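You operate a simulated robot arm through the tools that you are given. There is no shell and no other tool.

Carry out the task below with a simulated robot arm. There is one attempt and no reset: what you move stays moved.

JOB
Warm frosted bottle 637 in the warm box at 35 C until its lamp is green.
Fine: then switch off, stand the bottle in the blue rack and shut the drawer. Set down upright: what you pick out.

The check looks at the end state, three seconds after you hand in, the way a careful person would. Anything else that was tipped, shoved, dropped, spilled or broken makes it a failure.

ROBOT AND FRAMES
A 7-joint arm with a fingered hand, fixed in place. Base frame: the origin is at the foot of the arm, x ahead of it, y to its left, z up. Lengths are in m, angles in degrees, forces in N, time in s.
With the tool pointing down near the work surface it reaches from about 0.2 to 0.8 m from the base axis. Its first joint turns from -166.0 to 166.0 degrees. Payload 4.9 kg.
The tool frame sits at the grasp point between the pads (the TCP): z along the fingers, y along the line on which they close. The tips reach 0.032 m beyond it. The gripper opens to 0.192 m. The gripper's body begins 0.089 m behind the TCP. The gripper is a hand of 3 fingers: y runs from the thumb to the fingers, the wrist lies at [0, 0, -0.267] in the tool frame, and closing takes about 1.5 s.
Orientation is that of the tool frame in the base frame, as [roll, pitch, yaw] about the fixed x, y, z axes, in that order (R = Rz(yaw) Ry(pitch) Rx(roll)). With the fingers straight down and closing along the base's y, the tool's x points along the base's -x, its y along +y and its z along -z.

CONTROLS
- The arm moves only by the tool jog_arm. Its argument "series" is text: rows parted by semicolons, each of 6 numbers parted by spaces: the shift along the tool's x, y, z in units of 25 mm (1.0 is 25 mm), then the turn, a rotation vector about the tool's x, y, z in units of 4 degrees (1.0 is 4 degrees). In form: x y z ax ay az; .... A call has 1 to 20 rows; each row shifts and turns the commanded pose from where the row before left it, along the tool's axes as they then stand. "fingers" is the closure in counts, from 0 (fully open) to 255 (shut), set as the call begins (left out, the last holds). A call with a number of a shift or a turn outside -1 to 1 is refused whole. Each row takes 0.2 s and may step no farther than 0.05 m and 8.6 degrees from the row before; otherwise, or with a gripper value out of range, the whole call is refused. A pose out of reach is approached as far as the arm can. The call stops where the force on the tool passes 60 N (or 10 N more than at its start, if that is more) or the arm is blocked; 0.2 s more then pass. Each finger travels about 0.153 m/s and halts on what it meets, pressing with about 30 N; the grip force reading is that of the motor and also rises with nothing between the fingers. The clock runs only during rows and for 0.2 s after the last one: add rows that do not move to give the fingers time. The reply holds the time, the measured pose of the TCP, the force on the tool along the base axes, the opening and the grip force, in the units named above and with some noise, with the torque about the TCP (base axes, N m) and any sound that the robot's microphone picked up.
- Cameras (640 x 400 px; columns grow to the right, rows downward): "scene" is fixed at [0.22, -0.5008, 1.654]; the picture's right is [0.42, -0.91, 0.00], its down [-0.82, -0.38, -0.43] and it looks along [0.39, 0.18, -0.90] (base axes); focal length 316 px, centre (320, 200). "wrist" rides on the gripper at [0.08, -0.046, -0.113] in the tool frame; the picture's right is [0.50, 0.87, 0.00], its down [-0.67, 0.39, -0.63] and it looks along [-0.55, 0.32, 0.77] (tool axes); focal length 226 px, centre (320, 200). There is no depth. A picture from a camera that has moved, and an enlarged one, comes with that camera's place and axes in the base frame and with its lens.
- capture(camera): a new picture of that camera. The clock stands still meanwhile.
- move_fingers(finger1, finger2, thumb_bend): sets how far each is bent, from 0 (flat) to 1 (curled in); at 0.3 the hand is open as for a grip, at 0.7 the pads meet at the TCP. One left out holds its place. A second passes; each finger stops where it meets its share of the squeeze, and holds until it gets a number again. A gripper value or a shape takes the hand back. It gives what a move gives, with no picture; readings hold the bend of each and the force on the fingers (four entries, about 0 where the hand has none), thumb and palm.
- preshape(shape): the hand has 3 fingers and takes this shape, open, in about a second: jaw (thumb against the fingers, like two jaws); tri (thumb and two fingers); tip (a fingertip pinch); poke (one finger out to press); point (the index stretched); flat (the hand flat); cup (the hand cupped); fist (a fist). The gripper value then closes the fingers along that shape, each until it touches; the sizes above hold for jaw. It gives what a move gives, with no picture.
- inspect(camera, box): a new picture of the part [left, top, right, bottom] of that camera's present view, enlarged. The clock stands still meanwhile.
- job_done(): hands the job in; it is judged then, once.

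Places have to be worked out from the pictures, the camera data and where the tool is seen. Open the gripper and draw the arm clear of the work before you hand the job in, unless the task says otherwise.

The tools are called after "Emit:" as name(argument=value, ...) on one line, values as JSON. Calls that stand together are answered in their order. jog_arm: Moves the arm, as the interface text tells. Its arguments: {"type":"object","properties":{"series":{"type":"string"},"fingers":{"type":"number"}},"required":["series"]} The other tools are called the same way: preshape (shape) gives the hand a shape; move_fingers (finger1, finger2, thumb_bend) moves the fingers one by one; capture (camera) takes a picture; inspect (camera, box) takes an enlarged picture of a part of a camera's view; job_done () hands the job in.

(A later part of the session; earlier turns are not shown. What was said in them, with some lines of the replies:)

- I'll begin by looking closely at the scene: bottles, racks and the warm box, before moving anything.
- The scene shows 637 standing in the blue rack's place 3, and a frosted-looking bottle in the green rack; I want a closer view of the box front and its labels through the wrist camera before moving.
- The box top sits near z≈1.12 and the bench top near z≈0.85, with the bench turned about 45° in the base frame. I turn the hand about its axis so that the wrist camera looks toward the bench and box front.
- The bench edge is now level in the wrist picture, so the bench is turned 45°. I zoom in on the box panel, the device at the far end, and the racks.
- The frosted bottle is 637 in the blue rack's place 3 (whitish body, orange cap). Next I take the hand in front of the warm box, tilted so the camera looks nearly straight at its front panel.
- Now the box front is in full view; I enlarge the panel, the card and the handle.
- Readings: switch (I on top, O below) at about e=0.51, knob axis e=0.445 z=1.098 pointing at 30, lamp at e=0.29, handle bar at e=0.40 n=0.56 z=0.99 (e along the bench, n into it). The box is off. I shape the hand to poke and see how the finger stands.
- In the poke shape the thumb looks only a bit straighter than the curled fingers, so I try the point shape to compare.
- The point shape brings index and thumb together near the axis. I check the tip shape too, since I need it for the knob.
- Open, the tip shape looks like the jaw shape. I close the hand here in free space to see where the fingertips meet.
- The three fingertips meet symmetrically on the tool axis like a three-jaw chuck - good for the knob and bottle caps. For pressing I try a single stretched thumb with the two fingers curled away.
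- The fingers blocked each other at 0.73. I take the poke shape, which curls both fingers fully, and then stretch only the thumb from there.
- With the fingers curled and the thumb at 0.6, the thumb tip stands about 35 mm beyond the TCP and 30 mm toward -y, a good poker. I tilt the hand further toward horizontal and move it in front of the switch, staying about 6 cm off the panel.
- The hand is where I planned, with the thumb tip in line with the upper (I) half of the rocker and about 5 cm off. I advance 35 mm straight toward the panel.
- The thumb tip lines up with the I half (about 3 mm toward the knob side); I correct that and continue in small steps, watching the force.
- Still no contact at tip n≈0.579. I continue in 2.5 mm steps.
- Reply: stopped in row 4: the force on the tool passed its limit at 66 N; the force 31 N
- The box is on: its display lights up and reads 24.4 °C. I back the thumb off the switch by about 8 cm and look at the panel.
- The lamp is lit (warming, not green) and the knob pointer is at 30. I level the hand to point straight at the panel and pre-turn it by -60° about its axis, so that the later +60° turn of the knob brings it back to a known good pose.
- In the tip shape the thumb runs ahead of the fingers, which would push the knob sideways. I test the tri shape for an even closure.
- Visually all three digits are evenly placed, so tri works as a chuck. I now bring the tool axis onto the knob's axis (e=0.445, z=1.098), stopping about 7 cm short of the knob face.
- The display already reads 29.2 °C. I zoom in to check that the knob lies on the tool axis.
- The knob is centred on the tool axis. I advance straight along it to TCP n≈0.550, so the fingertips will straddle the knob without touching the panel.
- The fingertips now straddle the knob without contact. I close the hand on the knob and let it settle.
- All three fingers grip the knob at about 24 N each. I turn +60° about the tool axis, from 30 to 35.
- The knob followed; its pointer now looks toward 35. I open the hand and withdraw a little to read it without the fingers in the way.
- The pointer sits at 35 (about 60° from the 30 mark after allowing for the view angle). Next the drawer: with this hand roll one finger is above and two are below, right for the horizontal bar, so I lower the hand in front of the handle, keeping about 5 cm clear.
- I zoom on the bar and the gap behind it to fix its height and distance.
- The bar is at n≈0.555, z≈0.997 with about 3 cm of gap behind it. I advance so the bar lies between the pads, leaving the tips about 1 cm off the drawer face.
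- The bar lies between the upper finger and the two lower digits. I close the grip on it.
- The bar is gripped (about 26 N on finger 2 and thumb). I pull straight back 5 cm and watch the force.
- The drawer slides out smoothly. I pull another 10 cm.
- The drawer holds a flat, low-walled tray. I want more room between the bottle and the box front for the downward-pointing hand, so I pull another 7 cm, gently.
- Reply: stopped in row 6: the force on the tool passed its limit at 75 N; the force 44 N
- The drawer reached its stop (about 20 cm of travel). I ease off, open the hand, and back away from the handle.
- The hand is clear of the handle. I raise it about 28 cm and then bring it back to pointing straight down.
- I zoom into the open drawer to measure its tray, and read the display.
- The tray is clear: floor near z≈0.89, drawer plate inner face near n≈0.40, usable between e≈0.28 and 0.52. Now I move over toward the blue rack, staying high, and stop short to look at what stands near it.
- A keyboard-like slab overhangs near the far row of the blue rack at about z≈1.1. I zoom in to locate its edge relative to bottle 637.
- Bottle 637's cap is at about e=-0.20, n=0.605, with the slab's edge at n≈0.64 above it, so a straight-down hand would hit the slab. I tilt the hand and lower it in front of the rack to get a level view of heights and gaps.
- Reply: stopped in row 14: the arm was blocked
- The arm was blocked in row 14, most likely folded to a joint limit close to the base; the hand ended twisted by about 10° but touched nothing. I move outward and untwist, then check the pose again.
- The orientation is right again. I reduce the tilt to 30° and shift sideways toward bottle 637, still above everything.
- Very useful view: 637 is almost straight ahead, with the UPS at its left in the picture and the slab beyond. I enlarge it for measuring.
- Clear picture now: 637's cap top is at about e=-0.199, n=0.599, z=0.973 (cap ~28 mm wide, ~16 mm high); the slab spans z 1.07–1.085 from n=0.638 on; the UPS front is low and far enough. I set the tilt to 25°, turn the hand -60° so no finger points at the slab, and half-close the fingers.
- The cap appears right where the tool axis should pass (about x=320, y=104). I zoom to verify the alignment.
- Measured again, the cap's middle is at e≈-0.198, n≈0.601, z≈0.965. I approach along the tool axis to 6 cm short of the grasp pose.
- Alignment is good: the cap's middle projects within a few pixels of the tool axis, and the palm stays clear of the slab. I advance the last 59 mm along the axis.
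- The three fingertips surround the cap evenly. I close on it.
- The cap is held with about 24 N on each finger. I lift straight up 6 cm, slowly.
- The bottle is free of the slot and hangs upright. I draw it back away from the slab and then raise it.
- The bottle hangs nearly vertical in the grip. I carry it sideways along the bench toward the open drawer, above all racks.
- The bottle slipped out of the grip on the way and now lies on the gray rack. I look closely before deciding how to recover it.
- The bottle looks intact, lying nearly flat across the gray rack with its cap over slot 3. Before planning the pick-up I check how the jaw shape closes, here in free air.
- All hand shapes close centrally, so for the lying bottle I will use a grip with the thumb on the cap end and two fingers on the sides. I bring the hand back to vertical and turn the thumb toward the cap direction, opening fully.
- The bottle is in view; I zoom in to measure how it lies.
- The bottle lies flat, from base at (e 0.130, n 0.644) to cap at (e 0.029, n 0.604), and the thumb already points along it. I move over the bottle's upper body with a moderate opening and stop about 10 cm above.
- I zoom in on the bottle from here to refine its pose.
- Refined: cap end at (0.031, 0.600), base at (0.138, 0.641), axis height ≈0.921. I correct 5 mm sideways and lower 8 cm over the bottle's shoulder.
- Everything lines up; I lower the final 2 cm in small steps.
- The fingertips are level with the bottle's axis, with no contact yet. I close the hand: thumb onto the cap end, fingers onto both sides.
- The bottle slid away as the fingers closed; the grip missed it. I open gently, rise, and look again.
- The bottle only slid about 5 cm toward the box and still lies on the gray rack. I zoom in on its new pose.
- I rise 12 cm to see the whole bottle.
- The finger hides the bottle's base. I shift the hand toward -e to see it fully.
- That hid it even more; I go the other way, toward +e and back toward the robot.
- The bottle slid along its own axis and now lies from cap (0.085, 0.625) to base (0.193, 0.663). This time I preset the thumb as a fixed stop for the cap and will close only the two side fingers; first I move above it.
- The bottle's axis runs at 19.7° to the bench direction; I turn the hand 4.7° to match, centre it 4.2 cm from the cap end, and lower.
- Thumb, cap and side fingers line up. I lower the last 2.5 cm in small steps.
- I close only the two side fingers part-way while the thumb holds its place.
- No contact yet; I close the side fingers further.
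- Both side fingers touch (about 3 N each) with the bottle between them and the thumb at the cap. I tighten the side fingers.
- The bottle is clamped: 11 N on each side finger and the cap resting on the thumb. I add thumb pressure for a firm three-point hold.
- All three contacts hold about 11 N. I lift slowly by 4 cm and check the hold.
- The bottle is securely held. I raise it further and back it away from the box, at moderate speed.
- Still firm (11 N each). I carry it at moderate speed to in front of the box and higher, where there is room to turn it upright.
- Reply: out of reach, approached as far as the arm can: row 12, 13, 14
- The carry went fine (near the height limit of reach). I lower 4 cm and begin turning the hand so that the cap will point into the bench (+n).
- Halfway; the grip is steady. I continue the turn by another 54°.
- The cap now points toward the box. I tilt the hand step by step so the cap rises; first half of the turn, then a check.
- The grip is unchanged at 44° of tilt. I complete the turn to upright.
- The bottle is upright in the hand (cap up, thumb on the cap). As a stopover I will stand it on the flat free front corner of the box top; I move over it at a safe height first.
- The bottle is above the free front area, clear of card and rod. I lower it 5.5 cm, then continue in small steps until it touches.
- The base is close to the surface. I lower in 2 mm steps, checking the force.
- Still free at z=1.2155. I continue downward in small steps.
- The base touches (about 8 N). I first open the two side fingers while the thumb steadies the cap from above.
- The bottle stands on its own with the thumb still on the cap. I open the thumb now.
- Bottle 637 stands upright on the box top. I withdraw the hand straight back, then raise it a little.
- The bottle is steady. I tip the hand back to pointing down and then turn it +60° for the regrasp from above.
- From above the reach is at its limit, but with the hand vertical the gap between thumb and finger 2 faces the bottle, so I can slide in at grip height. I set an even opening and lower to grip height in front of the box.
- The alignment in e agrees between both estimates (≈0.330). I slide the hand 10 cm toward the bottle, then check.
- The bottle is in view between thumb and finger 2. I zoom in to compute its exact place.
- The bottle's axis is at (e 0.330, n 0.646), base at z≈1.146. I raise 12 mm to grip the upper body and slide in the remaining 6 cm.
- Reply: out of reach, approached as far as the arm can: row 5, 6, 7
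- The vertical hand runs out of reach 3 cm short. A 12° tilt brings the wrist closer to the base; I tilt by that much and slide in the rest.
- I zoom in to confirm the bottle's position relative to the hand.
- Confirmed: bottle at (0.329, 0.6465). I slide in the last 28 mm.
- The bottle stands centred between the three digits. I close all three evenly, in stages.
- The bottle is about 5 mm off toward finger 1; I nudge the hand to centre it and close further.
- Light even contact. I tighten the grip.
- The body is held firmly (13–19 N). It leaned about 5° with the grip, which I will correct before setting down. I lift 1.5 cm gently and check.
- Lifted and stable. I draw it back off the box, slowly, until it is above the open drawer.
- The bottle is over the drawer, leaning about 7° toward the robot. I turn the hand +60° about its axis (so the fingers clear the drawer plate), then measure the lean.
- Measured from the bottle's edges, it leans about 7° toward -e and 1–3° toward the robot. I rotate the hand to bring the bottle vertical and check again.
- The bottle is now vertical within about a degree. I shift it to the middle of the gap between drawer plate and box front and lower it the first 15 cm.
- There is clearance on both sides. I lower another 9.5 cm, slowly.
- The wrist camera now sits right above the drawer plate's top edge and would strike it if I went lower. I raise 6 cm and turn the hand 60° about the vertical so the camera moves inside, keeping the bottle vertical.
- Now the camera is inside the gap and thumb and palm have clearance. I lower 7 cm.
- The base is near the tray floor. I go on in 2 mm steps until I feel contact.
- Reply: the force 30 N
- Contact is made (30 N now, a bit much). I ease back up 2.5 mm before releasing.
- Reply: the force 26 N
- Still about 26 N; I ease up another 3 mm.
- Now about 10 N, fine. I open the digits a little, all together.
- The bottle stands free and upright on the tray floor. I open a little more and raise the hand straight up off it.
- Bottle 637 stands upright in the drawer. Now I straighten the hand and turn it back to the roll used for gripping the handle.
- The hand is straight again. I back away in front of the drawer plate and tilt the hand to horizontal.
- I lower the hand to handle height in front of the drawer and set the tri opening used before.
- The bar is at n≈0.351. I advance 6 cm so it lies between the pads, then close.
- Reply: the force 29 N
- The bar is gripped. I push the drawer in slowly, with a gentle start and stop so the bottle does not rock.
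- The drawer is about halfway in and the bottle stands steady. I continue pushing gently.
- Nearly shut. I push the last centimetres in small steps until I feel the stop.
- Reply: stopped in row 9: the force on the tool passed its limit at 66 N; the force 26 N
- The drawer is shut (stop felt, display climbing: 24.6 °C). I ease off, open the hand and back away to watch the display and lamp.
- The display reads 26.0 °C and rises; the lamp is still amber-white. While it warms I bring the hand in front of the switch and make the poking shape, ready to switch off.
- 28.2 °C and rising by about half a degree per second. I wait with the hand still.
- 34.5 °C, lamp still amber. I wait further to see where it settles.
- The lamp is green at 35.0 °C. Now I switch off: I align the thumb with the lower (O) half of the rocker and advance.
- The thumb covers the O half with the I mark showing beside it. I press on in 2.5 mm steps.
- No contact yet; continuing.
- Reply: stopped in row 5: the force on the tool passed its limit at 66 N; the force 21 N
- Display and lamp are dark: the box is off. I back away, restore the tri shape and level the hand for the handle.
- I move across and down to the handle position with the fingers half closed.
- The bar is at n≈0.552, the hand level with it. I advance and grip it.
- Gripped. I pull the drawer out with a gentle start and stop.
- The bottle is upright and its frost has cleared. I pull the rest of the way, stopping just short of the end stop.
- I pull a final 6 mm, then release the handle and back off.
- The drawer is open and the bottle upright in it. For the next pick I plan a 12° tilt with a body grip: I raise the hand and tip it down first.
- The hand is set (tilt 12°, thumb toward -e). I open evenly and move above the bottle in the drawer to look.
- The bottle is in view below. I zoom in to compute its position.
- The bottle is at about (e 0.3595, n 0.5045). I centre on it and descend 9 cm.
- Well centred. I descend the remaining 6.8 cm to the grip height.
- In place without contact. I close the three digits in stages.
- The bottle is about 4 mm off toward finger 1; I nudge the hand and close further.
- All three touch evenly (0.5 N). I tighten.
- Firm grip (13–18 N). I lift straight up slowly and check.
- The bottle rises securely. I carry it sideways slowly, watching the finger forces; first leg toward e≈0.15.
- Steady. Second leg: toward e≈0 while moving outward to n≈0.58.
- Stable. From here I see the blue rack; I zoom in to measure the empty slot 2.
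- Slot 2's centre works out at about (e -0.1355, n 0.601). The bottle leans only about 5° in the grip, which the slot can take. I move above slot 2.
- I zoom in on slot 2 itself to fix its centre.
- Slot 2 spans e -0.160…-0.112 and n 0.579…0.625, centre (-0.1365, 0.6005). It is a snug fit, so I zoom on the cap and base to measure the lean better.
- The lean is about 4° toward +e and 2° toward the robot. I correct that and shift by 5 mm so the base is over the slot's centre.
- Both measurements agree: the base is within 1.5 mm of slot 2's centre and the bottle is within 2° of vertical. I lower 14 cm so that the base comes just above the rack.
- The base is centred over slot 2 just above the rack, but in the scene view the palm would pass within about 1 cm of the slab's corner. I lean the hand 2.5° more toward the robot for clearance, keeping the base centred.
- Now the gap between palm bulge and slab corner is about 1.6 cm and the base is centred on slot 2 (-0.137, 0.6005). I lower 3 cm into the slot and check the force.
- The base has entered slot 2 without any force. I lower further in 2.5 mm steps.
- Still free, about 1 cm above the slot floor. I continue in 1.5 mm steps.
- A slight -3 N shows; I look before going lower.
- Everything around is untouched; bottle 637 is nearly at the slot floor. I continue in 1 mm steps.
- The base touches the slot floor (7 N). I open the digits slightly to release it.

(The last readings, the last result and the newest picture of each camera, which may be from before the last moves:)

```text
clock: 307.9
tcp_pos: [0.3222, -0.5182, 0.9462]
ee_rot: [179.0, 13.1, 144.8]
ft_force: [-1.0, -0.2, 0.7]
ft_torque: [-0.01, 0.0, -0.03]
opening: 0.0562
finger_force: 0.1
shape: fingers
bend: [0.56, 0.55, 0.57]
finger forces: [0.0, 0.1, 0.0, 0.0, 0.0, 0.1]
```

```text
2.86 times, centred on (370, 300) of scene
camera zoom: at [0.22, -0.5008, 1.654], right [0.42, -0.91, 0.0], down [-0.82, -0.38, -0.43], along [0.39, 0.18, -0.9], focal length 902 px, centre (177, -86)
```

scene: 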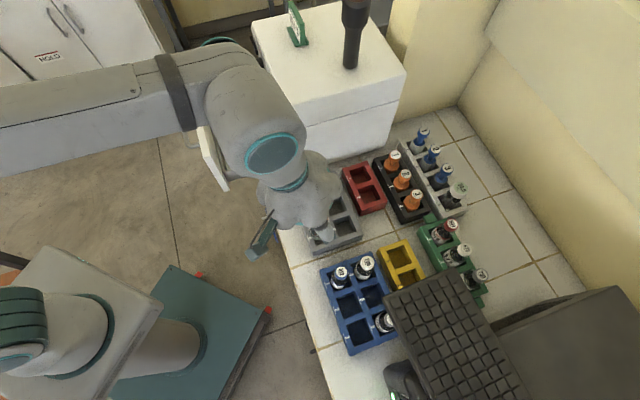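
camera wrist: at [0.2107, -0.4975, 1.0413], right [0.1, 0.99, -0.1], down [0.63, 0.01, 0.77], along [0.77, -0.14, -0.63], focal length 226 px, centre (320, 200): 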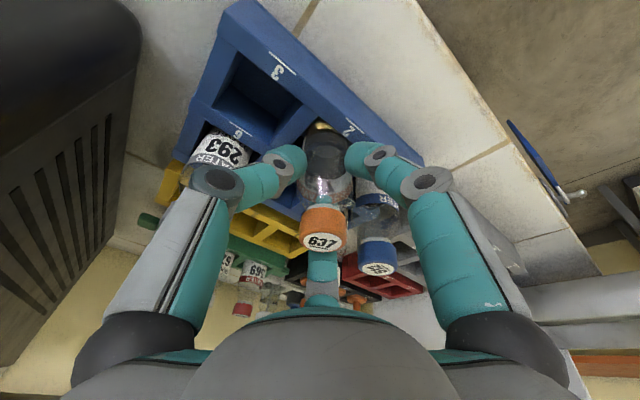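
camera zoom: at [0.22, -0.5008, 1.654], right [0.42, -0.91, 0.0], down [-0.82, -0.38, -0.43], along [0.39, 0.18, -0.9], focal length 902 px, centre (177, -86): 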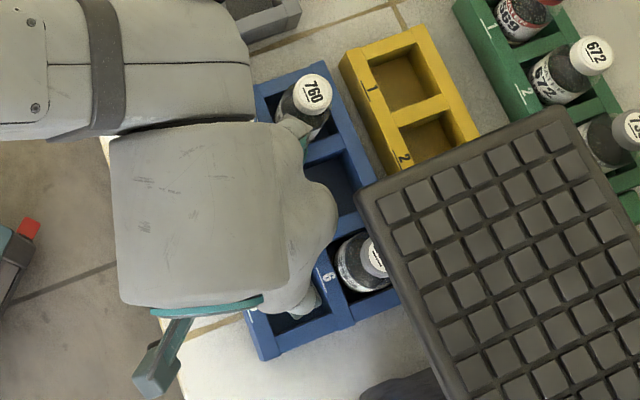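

Bottle 637 stands in slot 2, released. I raise the hand straight up, carefully at first.

Emit:
jog_arm(series="-0.045 0.003 -0.195 0 0 0; -0.068 0.004 -0.292 0 0 0; -0.09 0.005 -0.39 0 0 0; -0.09 0.005 -0.39 0 0 0; 0 0 0 0 0 0")

Emit:
inspect(camera="wrist", box=[200, 60, 440, 280])

Emit:
inspect(camera="scene", box=[300, 230, 440, 370])

```text
clock: 309.1
tcp_pos: [0.3227, -0.5191, 0.9782]
ee_rot: [179.0, 13.1, 144.9]
ft_force: [-0.2, -0.7, 0.5]
ft_torque: [0.01, -0.02, 0.0]
opening: 0.0558
finger_force: 0.1
shape: fingers
bend: [0.56, 0.55, 0.57]
finger forces: [0.1, 0.0, 0.0, 0.0, 0.0, 0.0]
```

```text
1.82 times, centred on (320, 170) of wrist
camera zoom: at [0.2109, -0.4978, 1.0691], right [0.1, 0.99, -0.1], down [0.63, 0.01, 0.77], along [0.77, -0.14, -0.63], focal length 411 px, centre (320, 254)
```

zoom: 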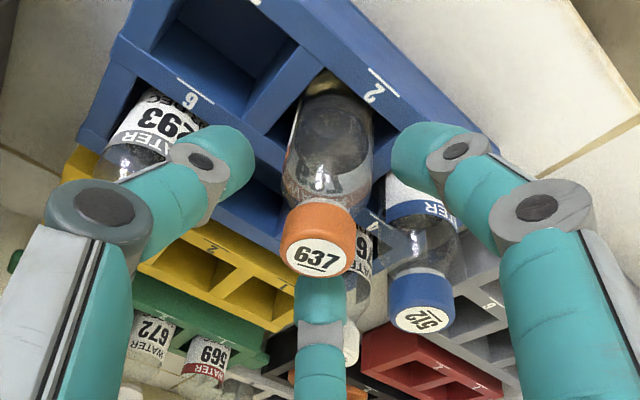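

```text
2.86 times, centred on (370, 300) of scene
camera zoom: at [0.22, -0.5008, 1.654], right [0.42, -0.91, 0.0], down [-0.82, -0.38, -0.43], along [0.39, 0.18, -0.9], focal length 902 px, centre (177, -86)
```

zoom: 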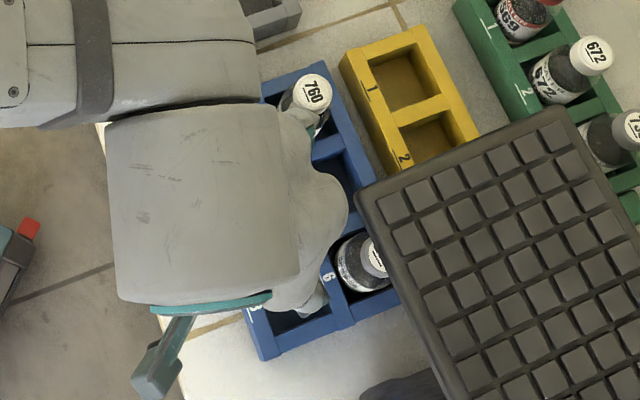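

The bottle stays put. I continue straight up well clear of everything.

Emit:
jog_arm(series="-0.136 0.008 -0.584 0 0 0; -0.136 0.008 -0.584 0 0 0; -0.136 0.008 -0.584 0 0 0; -0.136 0.008 -0.584 0 0 0; -0.136 0.008 -0.584 0 0 0; -0.136 0.008 -0.584 0 0 0; -0.136 0.008 -0.584 0 0 0; -0.136 0.008 -0.584 0 0 0; -0.136 0.008 -0.584 0 0 0; -0.136 0.008 -0.584 0 0 0; -0.136 0.008 -0.584 0 0 0; 0 0 0 0 0 0")

Emit:
capture(camera="wrist")

Emit:
inspect(camera="wrist", box=[200, 0, 420, 150])

```text
clock: 311.7
tcp_pos: [0.3235, -0.5188, 1.1434]
ee_rot: [179.0, 13.1, 144.8]
ft_force: [-1.1, 0.0, 0.5]
ft_torque: [-0.02, -0.01, -0.01]
opening: 0.056
finger_force: 0.1
shape: fingers
bend: [0.56, 0.55, 0.57]
finger forces: [0.0, 0.0, 0.0, 0.1, 0.1, 0.0]
```

```text
taken
camera wrist: at [0.2099, -0.4981, 1.234], right [0.1, 0.99, -0.1], down [0.63, 0.01, 0.77], along [0.77, -0.14, -0.63], focal length 226 px, centre (320, 200)
```

wrist: 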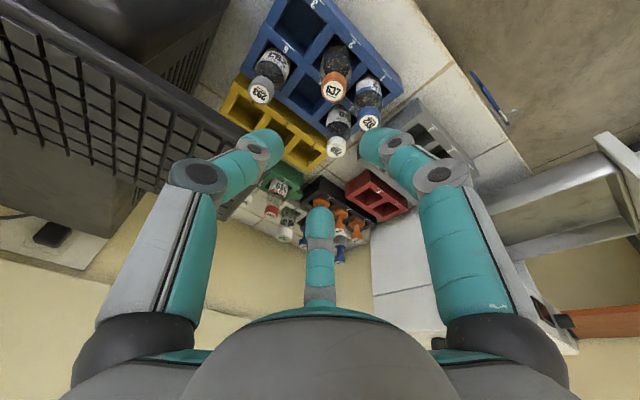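

```text
2.67 times, centred on (310, 75) of wrist
camera zoom: at [0.2099, -0.4981, 1.234], right [0.1, 0.99, -0.1], down [0.63, 0.01, 0.77], along [0.77, -0.14, -0.63], focal length 603 px, centre (347, 533)
```

zoom: 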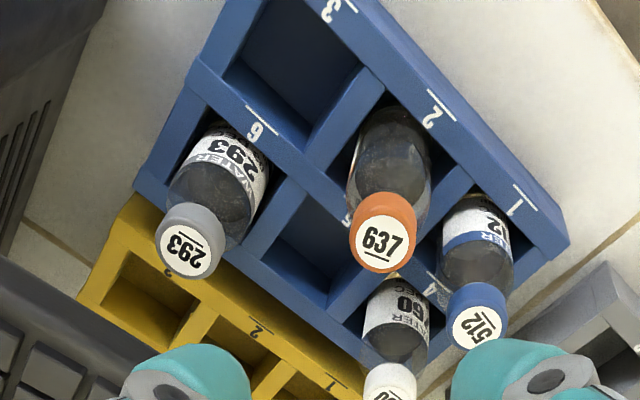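

Bottle 637 stands upright in the blue rack, in line with its neighbours. Now I head back to shut the drawer: first back and up, then along the bench.

Emit:
jog_arm(series="0.62 0.147 -0.8 0 0 0; 0.62 0.147 -0.8 0 0 0; 0.62 0.147 -0.8 0 0 0; 0.62 0.147 -0.8 0 0 0; 0.62 0.147 -0.8 0 0 0; 0.187 0.95 -0.065 0 0 0; 0.187 0.95 -0.065 0 0 0; 0.187 0.95 -0.065 0 0 0; 0.187 0.95 -0.065 0 0 0; 0.187 0.95 -0.065 0 0 0; 0.187 0.95 -0.065 0 0 0; 0.187 0.95 -0.065 0 0 0; 0.187 0.95 -0.065 0 0 0; 0.187 0.95 -0.065 0 0 0; 0.187 0.95 -0.065 0 0 0; 0.187 0.95 -0.065 0 0 0; 0.187 0.95 -0.065 0 0 0")

Emit:
jog_arm(series="0.187 0.95 -0.065 0 0 0; 0.187 0.95 -0.065 0 0 0; 0.187 0.95 -0.065 0 0 0; 0.187 0.95 -0.065 0 0 0; 0.187 0.95 -0.065 0 0 0; 0.187 0.95 -0.065 0 0 0; 0.187 0.95 -0.065 0 0 0; 0.187 0.95 -0.065 0 0 0; 0.187 0.95 -0.065 0 0 0; 0.187 0.95 -0.065 0 0 0; 0.187 0.95 -0.065 0 0 0; 0.187 0.95 -0.065 0 0 0; 0 0 0 0 0 0")

Emit:
capture(camera="scene")

```text
clock: 315.3
tcp_pos: [0.368, -0.18, 1.2344]
ee_rot: [179.1, 13.1, 144.9]
ft_force: [-0.8, -0.1, 0.9]
ft_torque: [-0.03, 0.02, 0.03]
opening: 0.0564
finger_force: 0.0
shape: fingers
bend: [0.56, 0.55, 0.57]
finger forces: [0.0, 0.1, 0.0, 0.0, 0.0, 0.1]
```

```text
clock: 318.1
tcp_pos: [0.4816, 0.0884, 1.2455]
ee_rot: [179.0, 13.1, 144.8]
ft_force: [-0.6, -1.0, 0.2]
ft_torque: [-0.01, 0.01, -0.02]
opening: 0.0561
finger_force: 0.1
shape: fingers
bend: [0.56, 0.55, 0.57]
finger forces: [0.0, 0.0, 0.0, 0.0, 0.0, 0.0]
```

```text
taken
```

scene: 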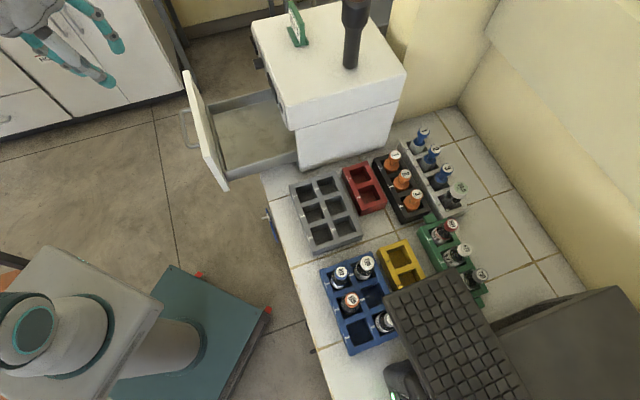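

Bottle 637 is in the blue rack, everything else as before. I straighten the hand, turn it and tilt it to horizontal for the drawer.

Emit:
jog_arm(series="0 0 0 0.0615 0.819 0; 0 0 0 0.0615 0.819 0; 0 0 0 0.0615 0.819 0; 0 0 0 0.0615 0.819 0; 0 0 0 0 0 0.995; 0 0 0 0 0 0.995; 0 0 0 0 0 0.995; 0 0 0 0 0 0.995; 0 0 0 0 0 0.995; 0 0 0 0 0 0.995; 0 0 0 0 0 0.995; 0 0 0 0 0 0.995; 0 0 0 0 0 0.995; 0 0 0 0 0 0.995; 0 0 0 0 0 0")

Emit:
jog_arm(series="0 0 0 -0.5628 -0.9743 0; 0 0 0 -0.5628 -0.9743 0; 0 0 0 -0.5628 -0.9743 0; 0 0 0 -0.5628 -0.9743 0; 0 0 0 -0.5628 -0.9743 0; 0 0 0 -0.5628 -0.9743 0; 0 0 0 -0.5628 -0.9743 0; 0 0 0 -0.5628 -0.9743 0; 0 0 0 -0.5628 -0.9743 0; 0 0 0 -0.5628 -0.9743 0; 0 0 0 -0.5628 -0.9743 0; 0 0 0 -0.5628 -0.9743 0; 0 0 0 -0.5628 -0.9743 0; 0 0 0 -0.5628 -0.9743 0; 0 0 0 -0.5628 -0.9743 0; 0 0 0 -0.5628 -0.9743 0; 0 0 0 -0.5628 -0.9743 0; 0 0 0 -0.5628 -0.9743 0; 0 0 0 -0.5628 -0.9743 0; 0 0 0 -0.5628 -0.9743 0")

Emit:
preshape(shape="tri")

```text
clock: 321.3
tcp_pos: [0.4833, 0.0883, 1.2442]
ee_rot: [-180.0, 0.0, 105.0]
ft_force: [1.1, 0.5, 0.4]
ft_torque: [-0.02, -0.02, -0.02]
opening: 0.056
finger_force: 0.1
shape: fingers
bend: [0.56, 0.55, 0.57]
finger forces: [0.0, 0.1, 0.1, 0.1, 0.0, 0.1]
```

```text
clock: 325.5
tcp_pos: [0.4828, 0.0881, 1.2439]
ee_rot: [89.8, 60.1, 44.9]
ft_force: [0.3, -0.5, 0.2]
ft_torque: [-0.01, -0.01, 0.01]
opening: 0.056
finger_force: 0.0
shape: fingers
bend: [0.56, 0.55, 0.57]
finger forces: [0.0, 0.1, 0.1, 0.0, 0.1, 0.1]
```

```text
clock: 326.4
tcp_pos: [0.4835, 0.0877, 1.2446]
ee_rot: [90.1, 60.2, 45.0]
ft_force: [0.7, 0.2, -0.2]
ft_torque: [0.02, -0.01, 0.01]
opening: 0.1916
finger_force: 0.0
shape: tri
bend: [0.3, 0.3, 0.3]
finger forces: [0.1, 0.0, 0.1, 0.0, 0.0, 0.0]
```

I lower to handle height with the fingers half closed.

Emit:
jog_arm(series="0.857 -0.495 0 0 0 0; 0.857 -0.495 0 0 0 0; 0.857 -0.495 0 0 0 0; 0.857 -0.495 0 0 0 0; 0.857 -0.495 0 0 0 0; 0.857 -0.495 0 0 0 0; 0.857 -0.495 0 0 0 0; 0.857 -0.495 0 0 0 0; 0.857 -0.495 0 0 0 0; 0.857 -0.495 0 0 0 0; 0 0 0 0 0 0", fingers=150)

Emit:
inspect(camera="wrist", box=[220, 100, 420, 230])

```text
clock: 328.8
tcp_pos: [0.4815, 0.088, 0.9971]
ee_rot: [89.9, 60.0, 45.0]
ft_force: [0.6, -0.2, -0.3]
ft_torque: [-0.01, 0.01, -0.02]
opening: 0.0792
finger_force: 0.1
shape: tri
bend: [0.41, 0.41, 0.7]
finger forces: [0.0, 0.1, 0.0, 0.0, 0.0, 0.0]
```

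```text
3.08 times, centred on (320, 165) of wrist
camera zoom: at [0.401, 0.1678, 0.9044], right [0.71, 0.71, 0.0], down [-0.45, 0.45, 0.78], along [0.55, -0.55, 0.63], focal length 696 px, centre (320, 308)
```

zoom: 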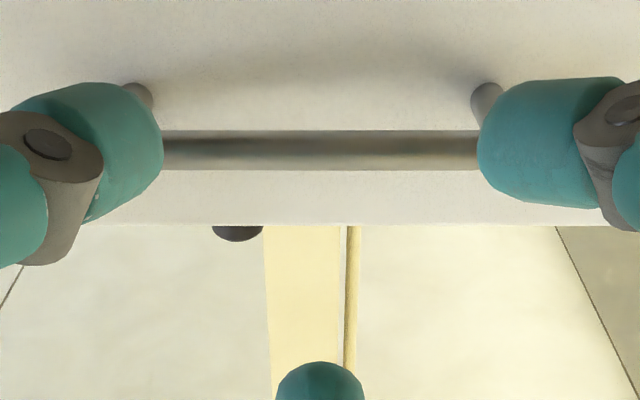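

The bar is right ahead (n≈0.35). I advance, grip it, and push the empty drawer shut.

Emit:
jog_arm(series="0 0 0.66 0 0 0; 0 0 0.66 0 0 0; 0 0 0.66 0 0 0; 0 0 0.66 0 0 0; 0 0 0 0 0 0")

Emit:
jog_arm(series="0 0 0 0 0 0; 0 0 0 0 0 0; 0 0 0 0 0 0; 0 0 0 0 0 0; 0 0 0 0 0 0; 0 0 0 0 0 0; 0 0 0.2 0 0 0; 0 0 0.4 0 0 0; 0 0 0.5 0 0 0; 0 0 0.5 0 0 0; 0 0 0.5 0 0 0; 0 0 0.5 0 0 0; 0 0 0.5 0 0 0; 0 0 0.5 0 0 0; 0 0 0.5 0 0 0; 0 0 0.5 0 0 0; 0 0 0.5 0 0 0; 0 0 0.5 0 0 0; 0 0 0.4 0 0 0; 0 0 0.2 0 0 0", fingers=255)

Emit:
inspect(camera="scene", box=[170, 30, 340, 180])

```text
clock: 330.0
tcp_pos: [0.5302, 0.0408, 0.9961]
ee_rot: [90.0, 60.1, 45.2]
ft_force: [-0.5, 0.8, -0.7]
ft_torque: [0.0, 0.03, 0.01]
opening: 0.0796
finger_force: 0.1
shape: tri
bend: [0.41, 0.41, 0.7]
finger forces: [0.0, 0.0, 0.0, 0.0, 0.0, 0.0]
```

```text
clock: 334.2
tcp_pos: [0.6389, -0.0686, 0.9961]
ee_rot: [89.9, 60.1, 45.0]
ft_force: [0.6, 0.1, -0.4]
ft_torque: [-0.01, 0.02, -0.02]
opening: 0.0072
finger_force: 30.0
shape: tri
bend: [0.72, 0.71, 0.67]
finger forces: [0.0, 0.0, 0.0, 0.0, 0.0, 0.1]
```

```text
2.67 times, centred on (255, 105) of scene
camera zoom: at [0.22, -0.5008, 1.654], right [0.42, -0.91, 0.0], down [-0.82, -0.38, -0.43], along [0.39, 0.18, -0.9], focal length 842 px, centre (493, 453)
```

zoom: 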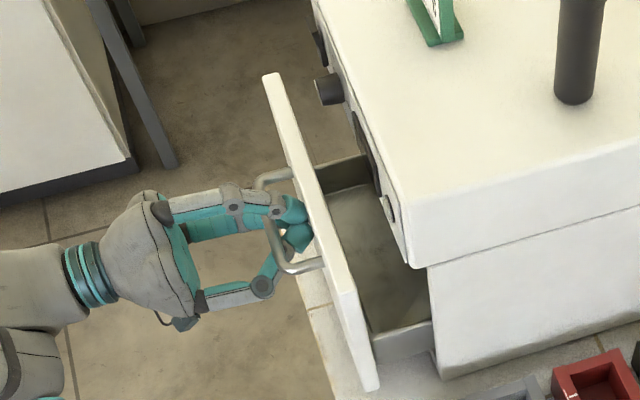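

It slides well. I push on until the stop.

Emit:
jog_arm(series="0 0 0.2 0 0 0; 0 0 0.4 0 0 0; 0 0 0.4 0 0 0; 0 0 0.4 0 0 0; 0 0 0.3 0 0 0; 0 0 0.2 0 0 0; 0 0 0.15 0 0 0; 0 0 0.15 0 0 0; 0 0 0.15 0 0 0; 0 0 0.15 0 0 0; 0 0 0.15 0 0 0; 0 0 0.15 0 0 0; 0 0 0.15 0 0 0")

Emit:
inspect(camera="scene", box=[170, 30, 340, 180])

```text
clock: 336.8
tcp_pos: [0.6854, -0.1158, 0.9954]
ee_rot: [89.7, 60.5, 45.1]
ft_force: [-24.0, 16.2, 6.5]
ft_torque: [-0.17, -0.05, -0.41]
opening: 0.0091
finger_force: 30.0
shape: tri
bend: [0.72, 0.72, 0.67]
finger forces: [0.0, 0.0, 0.0, 0.1, 0.0, 0.1]
stopped in row 12: the force on the tool passed its limit at 67 N (the readings are from after the stop); the commanded pose is now the measured one
```

```text
2.67 times, centred on (255, 105) of scene
camera zoom: at [0.22, -0.5008, 1.654], right [0.42, -0.91, 0.0], down [-0.82, -0.38, -0.43], along [0.39, 0.18, -0.9], focal length 842 px, centre (493, 453)
```

zoom: 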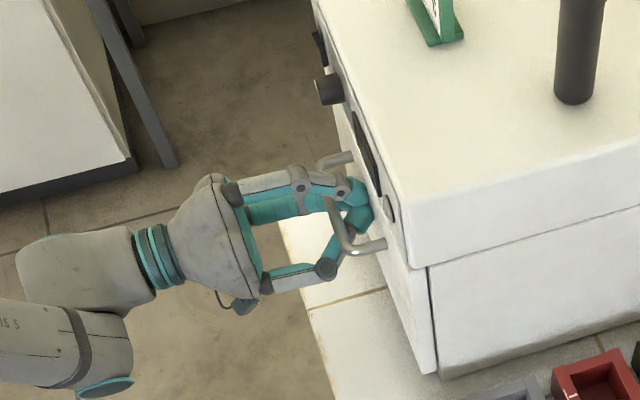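

The drawer is shut (stop felt). I ease back a few millimetres, open the hand, and check that nothing drags on the handle.

Emit:
jog_arm(series="0 0 -0.1 0 0 0; 0 0 0 0 0 0; 0 0 0 0 0 0; 0 0 0 0 0 0; 0 0 0 0 0 0; 0 0 0 0 0 0", fingers=125)

Emit:
capture(camera="wrist")

```text
clock: 338.2
tcp_pos: [0.683, -0.1136, 0.9956]
ee_rot: [90.0, 60.5, 45.5]
ft_force: [-20.2, 24.4, -4.7]
ft_torque: [0.37, 0.17, -0.19]
opening: 0.0916
finger_force: 0.0
shape: tri
bend: [0.37, 0.38, 0.67]
finger forces: [9.4, 7.6, 0.0, 0.0, 13.8, 0.1]
```

```text
taken
camera wrist: at [0.602, -0.0334, 0.9021], right [0.7, 0.71, -0.01], down [-0.44, 0.45, 0.78], along [0.56, -0.54, 0.63], focal length 226 px, centre (320, 200)
```

wrist: 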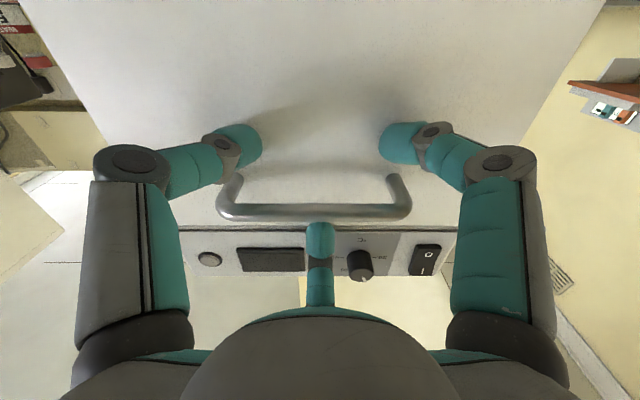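

The open fingertips just press on the drawer face, free of the bar. I withdraw straight back.

Emit:
jog_arm(series="0 0 -0.3 0 0 0; 0 0 -0.6 0 0 0; 0 0 -0.8 0 0 0; 0 0 -0.8 0 0 0; 0 0 -0.8 0 0 0; 0 0 -0.8 0 0 0; 0 0 -0.8 0 0 0")

Emit:
capture(camera="wrist")

Emit:
inspect(camera="scene", box=[170, 0, 410, 190])

```text
clock: 339.8
tcp_pos: [0.5974, -0.0285, 0.9958]
ee_rot: [89.8, 60.3, 45.2]
ft_force: [0.0, 0.4, -0.5]
ft_torque: [0.0, -0.01, -0.01]
opening: 0.0977
finger_force: 0.1
shape: tri
bend: [0.36, 0.36, 0.7]
finger forces: [0.1, 0.0, 0.0, 0.0, 0.0, 0.0]
```

```text
taken
camera wrist: at [0.5156, 0.052, 0.903], right [0.7, 0.71, -0.01], down [-0.45, 0.45, 0.77], along [0.55, -0.54, 0.63], focal length 226 px, centre (320, 200)
```

wrist: 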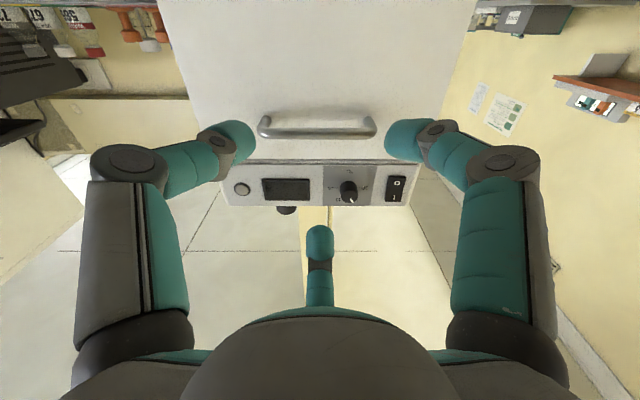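

```text
2.11 times, centred on (290, 95) of scene
camera zoom: at [0.22, -0.5008, 1.654], right [0.42, -0.91, 0.0], down [-0.82, -0.38, -0.43], along [0.39, 0.18, -0.9], focal length 665 px, centre (383, 421)
```

zoom: 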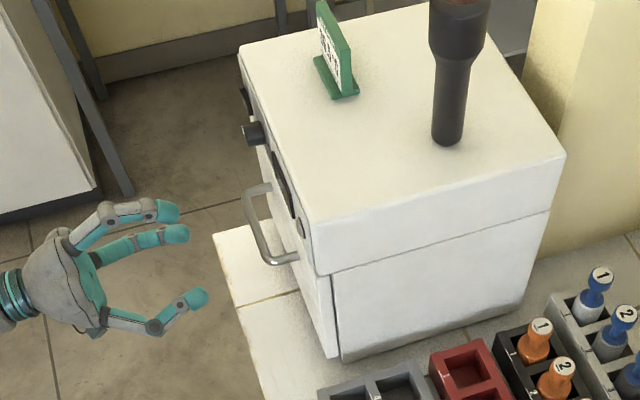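

The drawer is shut and the panel dark. I open the hand fully, retreat and rise clear of the work, then check the whole scene.

Emit:
jog_arm(series="0 0 -0.8 0 0 0; 0 0 -0.8 0 0 0; 0 0 -0.8 0 0 0; 0 0 -0.8 0 0 0; 0 0 -0.8 0 0 0; -0.866 0.5 0 0 0 0; -0.866 0.5 0 0 0 0; -0.866 0.5 0 0 0 0; -0.866 0.5 0 0 0 0; -0.866 0.5 0 0 0 0; -0.866 0.5 0 0 0 0; -0.866 0.5 0 0 0 0; -0.866 0.5 0 0 0 0; -0.866 0.5 0 0 0 0; -0.866 0.5 0 0 0 0; -0.866 0.5 0 0 0 0; -0.866 0.5 0 0 0 0; 0 0 0 0 0 0", fingers=0)

Emit:
capture(camera="scene")

Emit:
inspect(camera="scene", box=[310, 230, 410, 360])

Emit:
inspect(camera="scene", box=[230, 0, 420, 180])

Emit:
inspect(camera="scene", box=[250, 110, 510, 320])

```text
clock: 343.6
tcp_pos: [0.527, 0.0444, 1.2948]
ee_rot: [89.9, 60.4, 45.1]
ft_force: [-0.2, -0.6, 0.6]
ft_torque: [-0.01, -0.01, 0.02]
opening: 0.1921
finger_force: 0.0
shape: tri
bend: [0.3, 0.3, 0.3]
finger forces: [0.0, 0.0, 0.1, 0.0, 0.1, 0.0]
```

```text
taken
```

scene: 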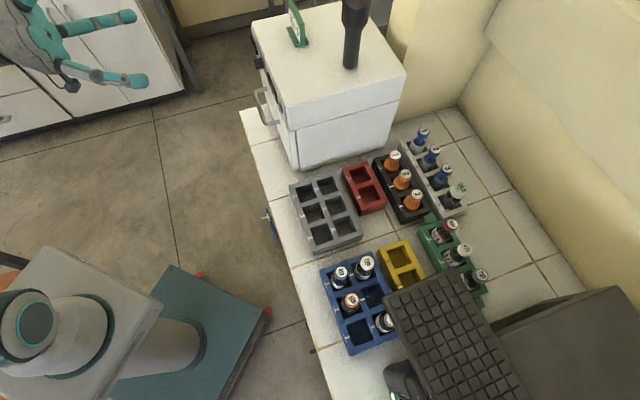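

```text
3.08 times, centred on (360, 295) of scene
camera zoom: at [0.22, -0.5008, 1.654], right [0.42, -0.91, 0.0], down [-0.82, -0.38, -0.43], along [0.39, 0.18, -0.9], focal length 972 px, centre (197, -92)
```

zoom: 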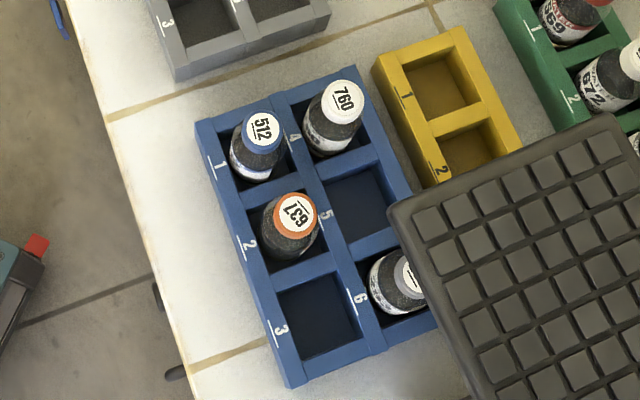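

```text
2.22 times, centred on (325, 90) of scene
camera zoom: at [0.22, -0.5008, 1.654], right [0.42, -0.91, 0.0], down [-0.82, -0.38, -0.43], along [0.39, 0.18, -0.9], focal length 702 px, centre (309, 444)
```

zoom: 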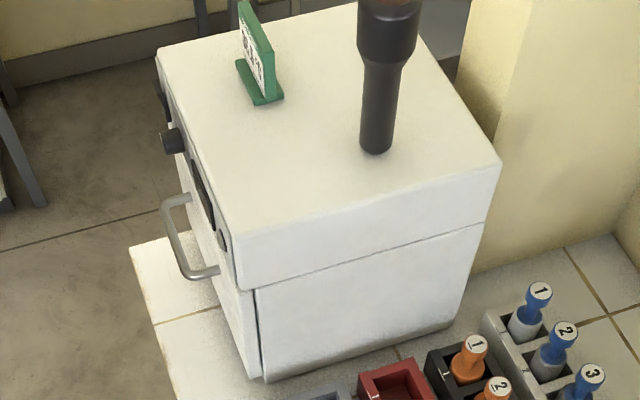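

```text
1.90 times, centred on (380, 215) of scene
camera zoom: at [0.22, -0.5008, 1.654], right [0.42, -0.91, 0.0], down [-0.82, -0.38, -0.43], along [0.39, 0.18, -0.9], focal length 602 px, centre (206, 171)
```

zoom: 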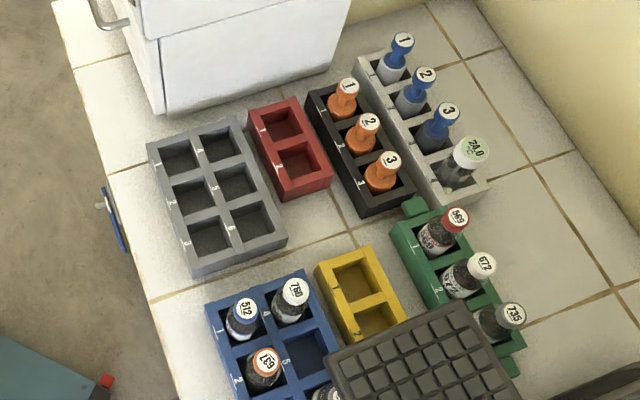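

Compared with the start, the racks, the other bottles, the card and the rod look the same. The drawer is shut, the box is off, and 637 stands upright in slot 2 of the blue rack, with the hand open and clear of the work. I hand the job in.

Emit:
job_done()

```text
The job is handed in.
```

I warmed bottle 637 at 35 °C until the box's lamp turned green, then switched the box off. The bottle now stands upright in the blue rack and the drawer is shut. The last pictures show nothing else moved.

- **The bottle slipped once:** on the way to the box it fell from the grip onto the gray rack. It also slid about 5 cm along that rack when my first attempt to pick it up missed. I could see no damage to the bottle, and the gray rack looks unmoved.
- **Stopover:** after that fall I stood it upright on the box top to regrasp it, then put it in the drawer.
- **Different slot:** it is now in slot 2 of the blue rack. It started in slot 3, but the black keyboard-like slab beside the rack overhangs that slot more closely.
- **Set point card:** the card on the box says 36.5 °C. I set the knob to 35 as you asked, and the display read 35.0 °C when the lamp went green.
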